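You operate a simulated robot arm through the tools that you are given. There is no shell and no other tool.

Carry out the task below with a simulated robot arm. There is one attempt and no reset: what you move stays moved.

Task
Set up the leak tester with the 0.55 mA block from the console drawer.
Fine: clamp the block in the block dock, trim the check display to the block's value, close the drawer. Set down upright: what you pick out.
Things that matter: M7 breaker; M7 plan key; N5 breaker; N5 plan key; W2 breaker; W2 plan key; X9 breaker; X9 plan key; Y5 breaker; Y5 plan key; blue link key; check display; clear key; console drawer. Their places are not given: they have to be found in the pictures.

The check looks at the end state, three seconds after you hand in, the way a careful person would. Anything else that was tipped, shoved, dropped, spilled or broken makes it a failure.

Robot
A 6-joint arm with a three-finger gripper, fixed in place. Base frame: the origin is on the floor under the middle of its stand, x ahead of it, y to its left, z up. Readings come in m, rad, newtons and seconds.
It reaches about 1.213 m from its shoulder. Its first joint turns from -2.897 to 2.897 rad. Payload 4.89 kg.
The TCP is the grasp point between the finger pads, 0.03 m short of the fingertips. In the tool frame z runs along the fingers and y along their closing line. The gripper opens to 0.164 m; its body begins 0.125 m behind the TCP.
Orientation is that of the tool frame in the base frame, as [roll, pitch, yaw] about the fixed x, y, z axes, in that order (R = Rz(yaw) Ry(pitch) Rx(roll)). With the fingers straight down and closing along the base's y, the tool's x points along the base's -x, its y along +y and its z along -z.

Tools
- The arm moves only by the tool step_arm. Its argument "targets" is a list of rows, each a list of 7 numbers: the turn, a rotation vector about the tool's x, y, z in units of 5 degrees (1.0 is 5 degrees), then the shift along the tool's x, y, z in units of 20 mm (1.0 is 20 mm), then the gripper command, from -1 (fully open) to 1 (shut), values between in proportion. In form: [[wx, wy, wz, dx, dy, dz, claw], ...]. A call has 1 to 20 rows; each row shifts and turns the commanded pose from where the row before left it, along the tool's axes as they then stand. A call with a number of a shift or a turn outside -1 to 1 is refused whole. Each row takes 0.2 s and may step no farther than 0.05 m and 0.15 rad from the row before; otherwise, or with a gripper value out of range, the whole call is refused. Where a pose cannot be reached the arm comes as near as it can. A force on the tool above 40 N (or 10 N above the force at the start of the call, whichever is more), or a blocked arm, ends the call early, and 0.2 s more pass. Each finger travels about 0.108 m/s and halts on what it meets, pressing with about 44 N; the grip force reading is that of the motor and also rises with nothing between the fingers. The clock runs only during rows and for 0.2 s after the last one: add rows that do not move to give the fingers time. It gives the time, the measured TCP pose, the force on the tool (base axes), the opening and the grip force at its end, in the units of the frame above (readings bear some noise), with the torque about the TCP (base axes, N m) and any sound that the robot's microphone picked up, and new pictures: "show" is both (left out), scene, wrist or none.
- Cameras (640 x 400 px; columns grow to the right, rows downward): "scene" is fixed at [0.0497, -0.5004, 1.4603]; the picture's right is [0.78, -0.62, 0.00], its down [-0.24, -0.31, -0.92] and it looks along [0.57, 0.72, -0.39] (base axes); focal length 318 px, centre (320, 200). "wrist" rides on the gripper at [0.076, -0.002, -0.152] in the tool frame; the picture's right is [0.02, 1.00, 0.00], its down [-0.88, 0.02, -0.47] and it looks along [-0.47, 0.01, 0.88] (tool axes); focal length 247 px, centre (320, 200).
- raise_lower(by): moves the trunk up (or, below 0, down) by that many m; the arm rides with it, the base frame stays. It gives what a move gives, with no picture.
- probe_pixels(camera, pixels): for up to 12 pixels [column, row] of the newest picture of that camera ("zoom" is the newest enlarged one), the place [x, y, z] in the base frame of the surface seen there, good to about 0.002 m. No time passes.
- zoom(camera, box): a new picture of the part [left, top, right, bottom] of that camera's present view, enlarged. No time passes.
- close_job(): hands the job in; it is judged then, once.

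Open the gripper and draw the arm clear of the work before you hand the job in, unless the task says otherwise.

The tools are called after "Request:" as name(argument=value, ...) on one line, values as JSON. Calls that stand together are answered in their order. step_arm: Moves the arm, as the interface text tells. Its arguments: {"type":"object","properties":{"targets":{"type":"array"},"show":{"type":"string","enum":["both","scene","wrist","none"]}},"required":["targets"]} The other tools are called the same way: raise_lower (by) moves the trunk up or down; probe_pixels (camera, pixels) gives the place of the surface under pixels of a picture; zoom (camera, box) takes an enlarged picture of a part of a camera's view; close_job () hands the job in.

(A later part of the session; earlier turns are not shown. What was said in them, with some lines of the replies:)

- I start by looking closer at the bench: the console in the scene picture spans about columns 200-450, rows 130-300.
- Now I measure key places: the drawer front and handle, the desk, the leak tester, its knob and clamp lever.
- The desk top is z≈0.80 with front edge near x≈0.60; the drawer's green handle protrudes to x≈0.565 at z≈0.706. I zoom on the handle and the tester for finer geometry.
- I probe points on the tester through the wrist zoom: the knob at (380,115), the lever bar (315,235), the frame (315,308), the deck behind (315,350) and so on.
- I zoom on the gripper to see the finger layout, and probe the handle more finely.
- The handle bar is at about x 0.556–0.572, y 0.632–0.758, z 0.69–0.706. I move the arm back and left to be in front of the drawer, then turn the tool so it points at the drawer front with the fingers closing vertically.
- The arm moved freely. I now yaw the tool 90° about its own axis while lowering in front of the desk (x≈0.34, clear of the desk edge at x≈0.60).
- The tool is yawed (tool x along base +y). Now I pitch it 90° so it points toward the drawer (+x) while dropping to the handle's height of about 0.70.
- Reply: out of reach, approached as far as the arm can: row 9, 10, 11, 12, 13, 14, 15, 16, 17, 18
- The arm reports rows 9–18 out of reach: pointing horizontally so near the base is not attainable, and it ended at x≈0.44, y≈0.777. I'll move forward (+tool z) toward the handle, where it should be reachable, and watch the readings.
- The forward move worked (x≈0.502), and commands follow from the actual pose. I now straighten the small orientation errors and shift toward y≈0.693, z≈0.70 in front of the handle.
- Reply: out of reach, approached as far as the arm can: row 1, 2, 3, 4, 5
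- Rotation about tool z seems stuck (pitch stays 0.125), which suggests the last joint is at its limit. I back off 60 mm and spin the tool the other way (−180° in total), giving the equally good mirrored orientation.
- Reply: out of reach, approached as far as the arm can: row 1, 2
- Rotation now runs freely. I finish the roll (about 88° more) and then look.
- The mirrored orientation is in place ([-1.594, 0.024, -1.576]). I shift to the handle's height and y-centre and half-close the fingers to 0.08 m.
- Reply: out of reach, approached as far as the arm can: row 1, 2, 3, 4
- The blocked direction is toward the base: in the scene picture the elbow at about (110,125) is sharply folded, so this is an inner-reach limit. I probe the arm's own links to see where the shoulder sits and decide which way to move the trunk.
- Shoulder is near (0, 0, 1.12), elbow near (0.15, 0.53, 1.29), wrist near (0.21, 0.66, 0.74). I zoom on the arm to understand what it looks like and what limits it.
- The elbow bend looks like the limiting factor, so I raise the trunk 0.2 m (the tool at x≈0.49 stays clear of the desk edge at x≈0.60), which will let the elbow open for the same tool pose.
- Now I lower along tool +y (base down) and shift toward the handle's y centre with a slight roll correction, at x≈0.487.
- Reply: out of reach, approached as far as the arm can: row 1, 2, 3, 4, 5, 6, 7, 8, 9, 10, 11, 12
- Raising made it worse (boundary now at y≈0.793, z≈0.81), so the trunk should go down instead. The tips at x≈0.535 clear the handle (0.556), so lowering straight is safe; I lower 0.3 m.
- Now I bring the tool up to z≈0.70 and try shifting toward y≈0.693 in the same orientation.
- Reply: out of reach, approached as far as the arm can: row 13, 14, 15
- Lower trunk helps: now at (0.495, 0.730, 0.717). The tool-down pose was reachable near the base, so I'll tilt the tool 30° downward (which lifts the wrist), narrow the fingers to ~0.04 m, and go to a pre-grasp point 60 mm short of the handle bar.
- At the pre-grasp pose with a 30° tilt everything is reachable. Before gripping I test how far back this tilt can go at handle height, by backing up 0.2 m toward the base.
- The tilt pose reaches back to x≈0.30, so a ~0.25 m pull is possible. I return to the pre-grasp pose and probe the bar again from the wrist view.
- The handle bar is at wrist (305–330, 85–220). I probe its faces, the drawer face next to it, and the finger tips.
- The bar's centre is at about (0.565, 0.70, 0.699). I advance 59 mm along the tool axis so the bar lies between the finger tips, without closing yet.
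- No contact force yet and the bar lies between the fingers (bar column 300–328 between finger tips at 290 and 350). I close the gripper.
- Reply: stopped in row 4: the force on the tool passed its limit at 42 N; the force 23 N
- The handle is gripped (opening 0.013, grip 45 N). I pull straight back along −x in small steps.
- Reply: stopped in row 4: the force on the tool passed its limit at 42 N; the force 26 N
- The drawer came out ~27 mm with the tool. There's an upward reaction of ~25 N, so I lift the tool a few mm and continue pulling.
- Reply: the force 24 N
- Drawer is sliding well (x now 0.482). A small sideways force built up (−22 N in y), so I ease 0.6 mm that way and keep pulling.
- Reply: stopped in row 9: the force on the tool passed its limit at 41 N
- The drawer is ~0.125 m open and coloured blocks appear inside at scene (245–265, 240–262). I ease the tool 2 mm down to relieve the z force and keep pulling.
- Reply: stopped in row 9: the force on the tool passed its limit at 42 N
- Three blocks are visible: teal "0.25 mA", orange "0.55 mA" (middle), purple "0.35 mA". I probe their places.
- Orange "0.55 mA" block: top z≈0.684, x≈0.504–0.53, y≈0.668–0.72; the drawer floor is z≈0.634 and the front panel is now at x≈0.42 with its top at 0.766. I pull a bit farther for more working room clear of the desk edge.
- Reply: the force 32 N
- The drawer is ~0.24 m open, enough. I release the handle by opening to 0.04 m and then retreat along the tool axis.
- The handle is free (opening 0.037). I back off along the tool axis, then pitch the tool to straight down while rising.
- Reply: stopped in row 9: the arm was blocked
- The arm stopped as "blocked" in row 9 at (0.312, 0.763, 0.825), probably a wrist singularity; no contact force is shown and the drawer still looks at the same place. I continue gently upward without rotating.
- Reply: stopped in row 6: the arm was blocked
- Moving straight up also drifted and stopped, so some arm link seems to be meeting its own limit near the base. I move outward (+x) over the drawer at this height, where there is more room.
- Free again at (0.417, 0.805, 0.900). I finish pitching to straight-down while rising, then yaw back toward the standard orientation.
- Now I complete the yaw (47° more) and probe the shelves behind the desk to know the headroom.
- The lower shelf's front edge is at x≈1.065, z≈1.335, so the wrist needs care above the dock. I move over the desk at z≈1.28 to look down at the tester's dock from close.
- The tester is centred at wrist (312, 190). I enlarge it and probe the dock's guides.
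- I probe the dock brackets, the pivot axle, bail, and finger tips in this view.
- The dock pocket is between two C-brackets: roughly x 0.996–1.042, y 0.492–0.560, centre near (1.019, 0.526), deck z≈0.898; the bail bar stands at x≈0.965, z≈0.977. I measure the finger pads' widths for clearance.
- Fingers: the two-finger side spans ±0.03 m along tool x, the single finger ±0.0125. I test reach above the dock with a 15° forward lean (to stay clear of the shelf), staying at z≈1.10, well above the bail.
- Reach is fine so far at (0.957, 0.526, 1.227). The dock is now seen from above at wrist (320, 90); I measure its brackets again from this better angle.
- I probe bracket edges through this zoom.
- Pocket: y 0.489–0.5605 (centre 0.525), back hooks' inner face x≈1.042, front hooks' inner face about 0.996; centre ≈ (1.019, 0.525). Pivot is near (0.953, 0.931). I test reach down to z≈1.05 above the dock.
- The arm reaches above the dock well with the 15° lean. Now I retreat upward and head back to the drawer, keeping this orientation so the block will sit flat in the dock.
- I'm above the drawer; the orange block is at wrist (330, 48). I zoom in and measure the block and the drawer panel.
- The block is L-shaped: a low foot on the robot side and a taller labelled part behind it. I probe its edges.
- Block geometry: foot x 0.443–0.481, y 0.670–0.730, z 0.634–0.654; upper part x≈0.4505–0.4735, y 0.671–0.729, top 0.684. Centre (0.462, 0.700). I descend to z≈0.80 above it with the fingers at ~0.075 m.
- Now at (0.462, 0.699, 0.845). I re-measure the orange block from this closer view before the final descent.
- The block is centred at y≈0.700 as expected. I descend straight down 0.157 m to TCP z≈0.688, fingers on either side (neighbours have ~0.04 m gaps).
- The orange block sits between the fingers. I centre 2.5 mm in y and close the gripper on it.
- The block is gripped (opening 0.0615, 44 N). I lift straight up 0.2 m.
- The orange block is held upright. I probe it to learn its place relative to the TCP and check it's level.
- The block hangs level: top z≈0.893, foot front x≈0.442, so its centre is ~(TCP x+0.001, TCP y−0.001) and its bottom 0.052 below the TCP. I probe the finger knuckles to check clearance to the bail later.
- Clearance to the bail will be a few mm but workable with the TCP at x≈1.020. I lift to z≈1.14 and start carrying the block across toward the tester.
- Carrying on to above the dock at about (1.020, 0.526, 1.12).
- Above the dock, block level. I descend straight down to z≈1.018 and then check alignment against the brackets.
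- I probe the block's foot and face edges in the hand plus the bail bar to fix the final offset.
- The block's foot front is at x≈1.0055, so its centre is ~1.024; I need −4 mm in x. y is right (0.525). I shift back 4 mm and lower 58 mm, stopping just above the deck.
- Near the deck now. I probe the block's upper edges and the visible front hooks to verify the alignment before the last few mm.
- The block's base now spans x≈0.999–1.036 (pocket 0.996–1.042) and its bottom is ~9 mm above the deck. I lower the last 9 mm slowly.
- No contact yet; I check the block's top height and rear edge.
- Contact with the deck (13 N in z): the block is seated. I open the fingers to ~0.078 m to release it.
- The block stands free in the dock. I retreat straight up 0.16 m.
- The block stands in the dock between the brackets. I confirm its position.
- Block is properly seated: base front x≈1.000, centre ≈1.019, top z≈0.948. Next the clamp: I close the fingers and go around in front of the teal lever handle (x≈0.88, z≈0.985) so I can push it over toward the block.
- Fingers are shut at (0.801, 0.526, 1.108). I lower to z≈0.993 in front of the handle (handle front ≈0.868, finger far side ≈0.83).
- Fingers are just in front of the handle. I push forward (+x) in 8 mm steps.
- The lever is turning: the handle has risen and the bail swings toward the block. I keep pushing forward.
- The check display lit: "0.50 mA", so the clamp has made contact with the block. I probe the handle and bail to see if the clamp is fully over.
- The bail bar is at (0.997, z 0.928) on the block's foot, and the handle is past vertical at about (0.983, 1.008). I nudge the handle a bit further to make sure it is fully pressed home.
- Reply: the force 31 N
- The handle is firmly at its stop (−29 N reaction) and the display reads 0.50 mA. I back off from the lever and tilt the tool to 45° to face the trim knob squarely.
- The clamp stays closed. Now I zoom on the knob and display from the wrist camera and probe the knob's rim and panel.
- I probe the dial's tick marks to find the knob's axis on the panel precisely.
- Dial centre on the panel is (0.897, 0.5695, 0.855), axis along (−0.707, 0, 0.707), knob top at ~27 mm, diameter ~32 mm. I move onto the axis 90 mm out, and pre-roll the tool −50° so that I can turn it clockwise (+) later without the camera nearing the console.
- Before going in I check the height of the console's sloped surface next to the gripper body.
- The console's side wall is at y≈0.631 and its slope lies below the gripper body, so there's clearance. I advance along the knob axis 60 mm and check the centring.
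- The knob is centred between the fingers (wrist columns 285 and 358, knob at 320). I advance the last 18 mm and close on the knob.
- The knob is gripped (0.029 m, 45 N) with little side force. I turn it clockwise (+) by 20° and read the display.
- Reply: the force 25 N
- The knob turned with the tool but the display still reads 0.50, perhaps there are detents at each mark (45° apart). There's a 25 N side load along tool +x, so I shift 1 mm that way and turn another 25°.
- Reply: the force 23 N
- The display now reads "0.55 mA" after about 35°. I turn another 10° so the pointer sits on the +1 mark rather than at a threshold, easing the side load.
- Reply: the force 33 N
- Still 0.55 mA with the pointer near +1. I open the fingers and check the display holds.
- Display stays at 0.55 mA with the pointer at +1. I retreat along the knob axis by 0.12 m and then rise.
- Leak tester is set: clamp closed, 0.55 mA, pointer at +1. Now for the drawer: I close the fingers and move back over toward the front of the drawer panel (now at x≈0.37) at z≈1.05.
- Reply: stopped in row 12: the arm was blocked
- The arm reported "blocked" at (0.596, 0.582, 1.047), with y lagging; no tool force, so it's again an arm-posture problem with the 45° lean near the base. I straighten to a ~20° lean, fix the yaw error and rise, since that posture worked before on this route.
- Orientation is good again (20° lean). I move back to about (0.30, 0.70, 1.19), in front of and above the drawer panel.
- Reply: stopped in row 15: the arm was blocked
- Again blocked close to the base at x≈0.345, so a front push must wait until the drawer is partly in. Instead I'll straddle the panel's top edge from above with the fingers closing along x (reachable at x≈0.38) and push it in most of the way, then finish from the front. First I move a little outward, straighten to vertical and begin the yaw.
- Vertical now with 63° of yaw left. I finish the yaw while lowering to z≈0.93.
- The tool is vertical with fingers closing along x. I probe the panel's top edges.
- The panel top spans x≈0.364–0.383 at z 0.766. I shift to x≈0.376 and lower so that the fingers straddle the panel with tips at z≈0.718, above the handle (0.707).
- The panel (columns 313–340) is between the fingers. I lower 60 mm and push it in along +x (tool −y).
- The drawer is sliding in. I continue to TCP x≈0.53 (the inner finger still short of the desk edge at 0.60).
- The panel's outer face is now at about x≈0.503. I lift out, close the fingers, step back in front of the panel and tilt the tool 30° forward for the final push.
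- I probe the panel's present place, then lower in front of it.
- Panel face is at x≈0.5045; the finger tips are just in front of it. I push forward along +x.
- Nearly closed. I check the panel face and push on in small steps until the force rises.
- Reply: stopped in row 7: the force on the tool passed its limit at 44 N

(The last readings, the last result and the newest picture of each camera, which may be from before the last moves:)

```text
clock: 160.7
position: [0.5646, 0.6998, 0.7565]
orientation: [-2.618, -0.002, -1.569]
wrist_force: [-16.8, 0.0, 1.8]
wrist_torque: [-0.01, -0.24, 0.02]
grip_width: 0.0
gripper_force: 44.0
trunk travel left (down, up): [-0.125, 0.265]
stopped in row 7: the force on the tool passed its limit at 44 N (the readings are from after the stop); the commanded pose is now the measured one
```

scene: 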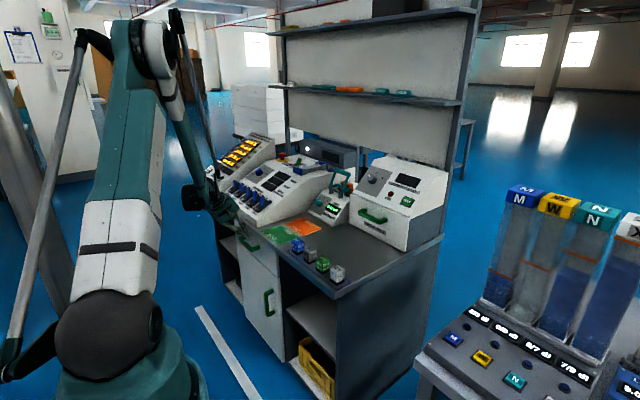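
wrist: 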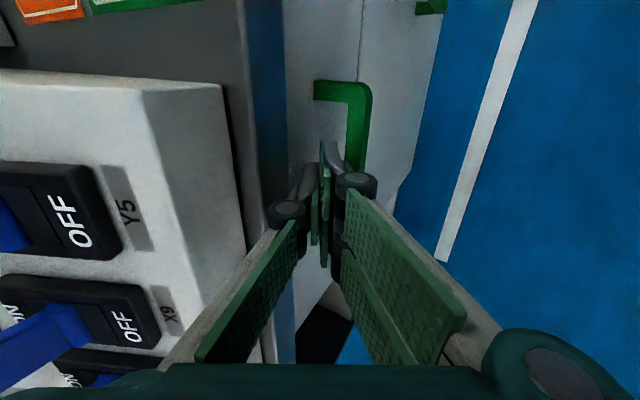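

The force rose to 44 N, so something stopped. I check whether the drawer face is back at its original x≈0.601–0.602.

Request:
probe_pixels(camera="wrist", pixels=[[300, 60], [295, 120], [330, 100], [265, 100], [360, 130], [340, 40], [385, 100], [300, 30]])

Request:
probe_pixels(camera="scene", pixels=[[256, 250], [262, 262], [272, 252], [268, 259], [245, 246], [250, 265]])

Request:
zoom(camera="scene", box=[220, 215, 300, 275])

```text
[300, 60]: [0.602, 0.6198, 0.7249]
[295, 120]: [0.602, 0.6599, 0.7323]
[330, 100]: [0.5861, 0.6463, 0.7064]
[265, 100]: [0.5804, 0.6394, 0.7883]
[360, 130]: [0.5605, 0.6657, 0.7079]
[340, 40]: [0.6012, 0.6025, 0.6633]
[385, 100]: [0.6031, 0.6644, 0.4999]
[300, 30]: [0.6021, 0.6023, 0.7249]
```

```text
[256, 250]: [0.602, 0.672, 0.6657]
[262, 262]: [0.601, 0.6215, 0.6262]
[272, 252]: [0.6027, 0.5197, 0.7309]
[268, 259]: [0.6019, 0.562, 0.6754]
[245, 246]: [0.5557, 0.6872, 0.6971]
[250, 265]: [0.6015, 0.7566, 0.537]
```

```text
6.67 times, centred on (260, 245) of scene
```

zoom: 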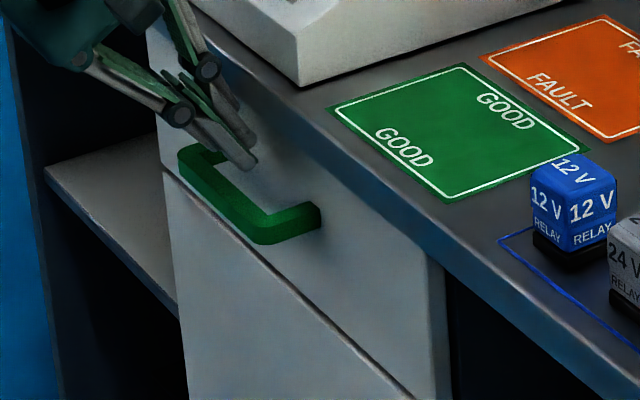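

The drawer is fully shut (face x≈0.602, handle at its original 0.556). I back off 80 mm from the panel, then rise, straighten the tool and open the gripper.

Request:
step_arm(targets=[[0, 0, 0, 0, 0.43, -0.25, 1], [0, 0, 0, 0, 0.866, -0.5, 1], [0, 0, 0, 0, 0.866, -0.5, 1], [0, 0, 0, 0, 0.866, -0.5, 1], [0, 0, 0, 0, 0.866, -0.5, 1], [0, 0, 0, 0, 0.866, -0.5, 1], [0, 0, 0, 0, -0.5, -0.866, 1], [0, 0, 0, 0, -0.5, -0.866, 1], [0, 0, 0, 0, -0.5, -0.866, 1], [0, 0, 0, 0, -0.5, -0.866, 1], [-1, 0, 0, 0, -0.5, -0.866, 1], [-1, 0, 0, 0, -0.42, -0.9, 0.7], [-1, 0, 0, 0, -0.34, -0.94, 0.4], [-1, 0, 0, 0, -0.26, -0.96, 0], [-1, 0, 0, 0, -0.17, -0.98, -0.3], [-1, 0, 0, 0, -0.09, -1, -0.5], [0, 0, 0, 0, 0, -1, -0.8], [0, 0, 0, 0, 0, -1, -1], [0, 0, 0, 0, 0, 0, -1]], show="both")

```text
clock: 164.7
position: [0.458, 0.6991, 0.9991]
orientation: [-3.141, -0.002, -1.569]
wrist_force: [0.0, -1.1, -0.2]
wrist_torque: [0.0, 0.04, 0.03]
grip_width: 0.1642
gripper_force: 0.0
trunk travel left (down, up): [-0.125, 0.265]
```

scene: 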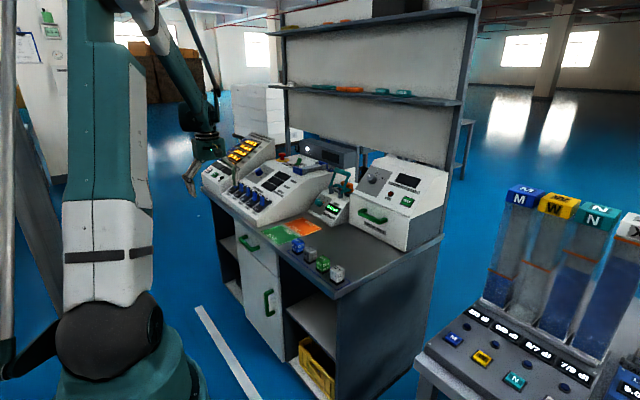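
wrist: 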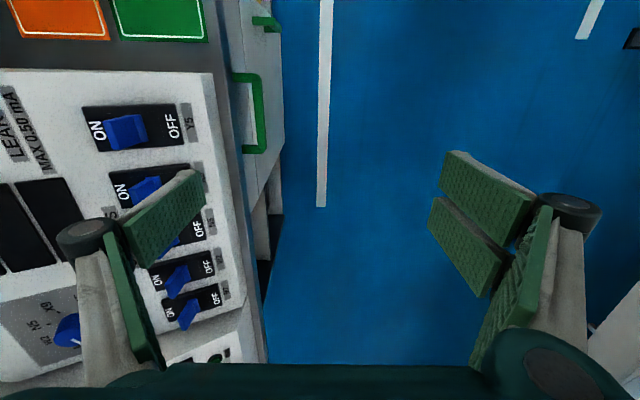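

The drawer is closed. I check the whole bench closely: the tester, the relay tester (its display seems to show something at (407,180)), the console and the plan panel.

Request:
zoom(camera="scene", box=[300, 140, 460, 240])

Request:
zoom(camera="scene", box=[190, 120, 350, 220])

Request:
zoom(camera="scene", box=[300, 155, 364, 225])

Request:
zoom(camera="scene", box=[200, 200, 360, 300])

```text
4.00 times, centred on (380, 190) of scene
```

zoom: 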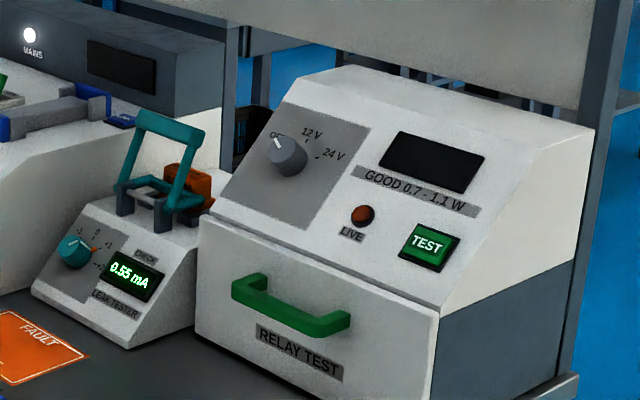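

```text
4.00 times, centred on (270, 170) of scene
```

zoom: 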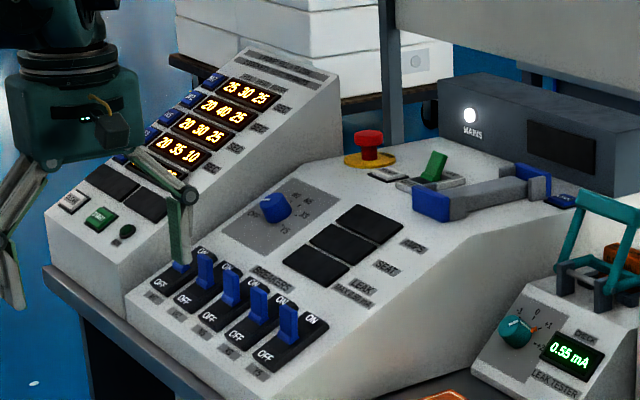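

```text
5.71 times, centred on (332, 190) of scene
```

zoom: 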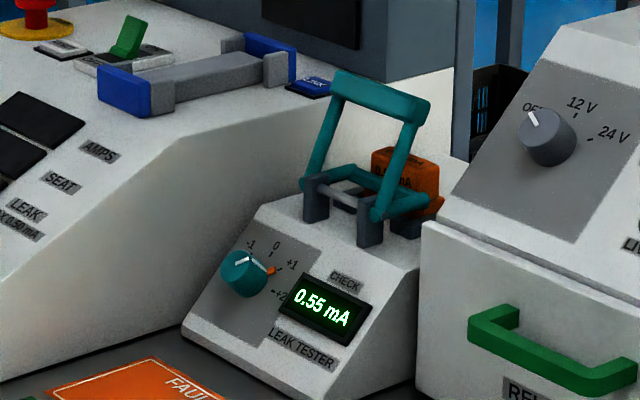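

```text
4.00 times, centred on (280, 250) of scene
```

zoom: 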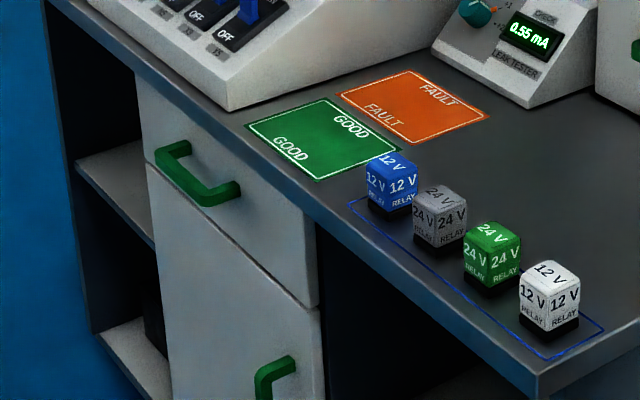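

Everything is in place: clamp closed on the 0.55 mA block, display 0.55 mA, drawer shut, breakers/keys/relays unchanged. I raise the arm clear of the work with the gripper open.

Request:
step_arm(targets=[[0, 0, 0, 0, 0, -1, -1], [0, 0, 0, 0, 0, -1, -1], [0, 0, 0, 0, 0, -1, -1], [0, 0, 0, 0, 0, -1, -1], [0, 0, 0, 0, 0, -1, -1], [0, 0, 0, 0, 0, -1, -1], [0, 0, 0, 0, 0, -1, -1], [0, 0, 0, 0, 0, -1, -1], [0, 0, 0, 0, 0, -1, -1], [0, 0, 0, 0, 0, -1, -1], [0, 0, 0, 0, 0, -1, -1], [0, 0, 0, 0, 0, 0, -1]], show="both")

Request:
zoom(camera="scene", box=[190, 120, 350, 220])

Request:
zoom(camera="scene", box=[300, 155, 364, 225])

```text
clock: 167.3
position: [0.4593, 0.6977, 1.2172]
orientation: [3.141, -0.002, -1.574]
wrist_force: [0.4, -0.4, -1.0]
wrist_torque: [-0.03, 0.01, -0.01]
grip_width: 0.1639
gripper_force: 0.0
trunk travel left (down, up): [-0.125, 0.265]
```

scene: 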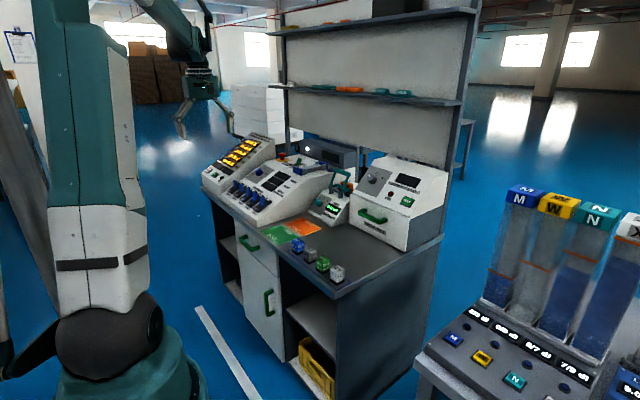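
wrist: 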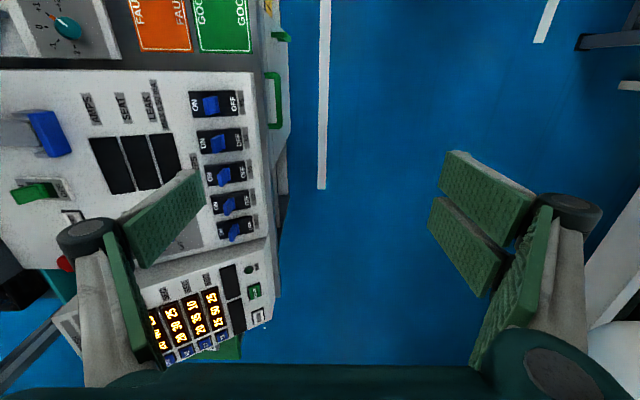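

```text
4.00 times, centred on (270, 170) of scene
```

zoom: 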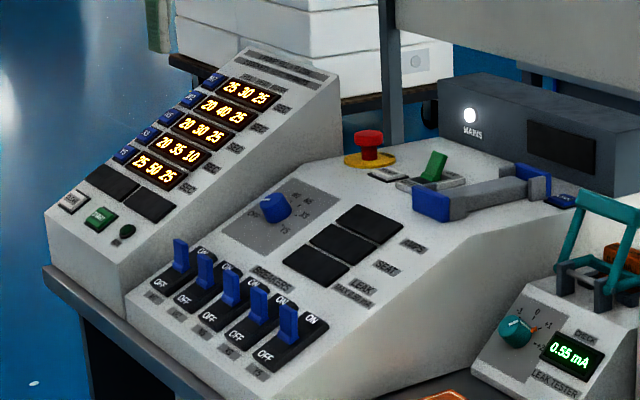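

```text
5.71 times, centred on (332, 190) of scene
```

zoom: 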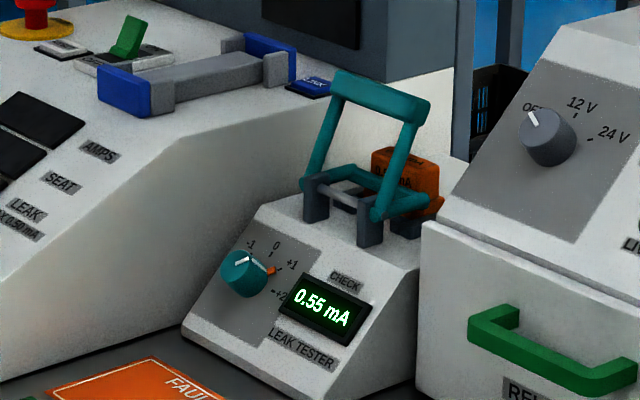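

The console panels match the first pictures. The tester shows 0.55 mA with its clamp closed over the orange block, the drawer is shut, and the arm is clear with the gripper open. I hand the job in.

Request:
close_job()

```text
The job is handed in.
```

The leak tester is set up with the 0.55 mA block, and the job is handed in; I have no verdict back yet.

- **Block:** the orange 0.55 mA block stands upright in the block dock. The clamp lever is pushed to its stop.
- **Check display:** it reads 0.55 mA, with the trim knob on the +1 mark. It held that reading after I let go of the knob.
- **Drawer:** it is shut, with its face back at the starting position. The purple 0.35 mA and teal 0.25 mA blocks are still inside. I last saw them standing upright just before the drawer closed.
- **Everything else:** I compared the console, breakers, plan keys and relays with the first pictures and saw no change.

The arm stopped as "blocked" several times near its base. I felt no contact at the tool, and nothing on the bench looked disturbed afterwards. It now stands above and in front of the desk, clear of the work, with the gripper open.
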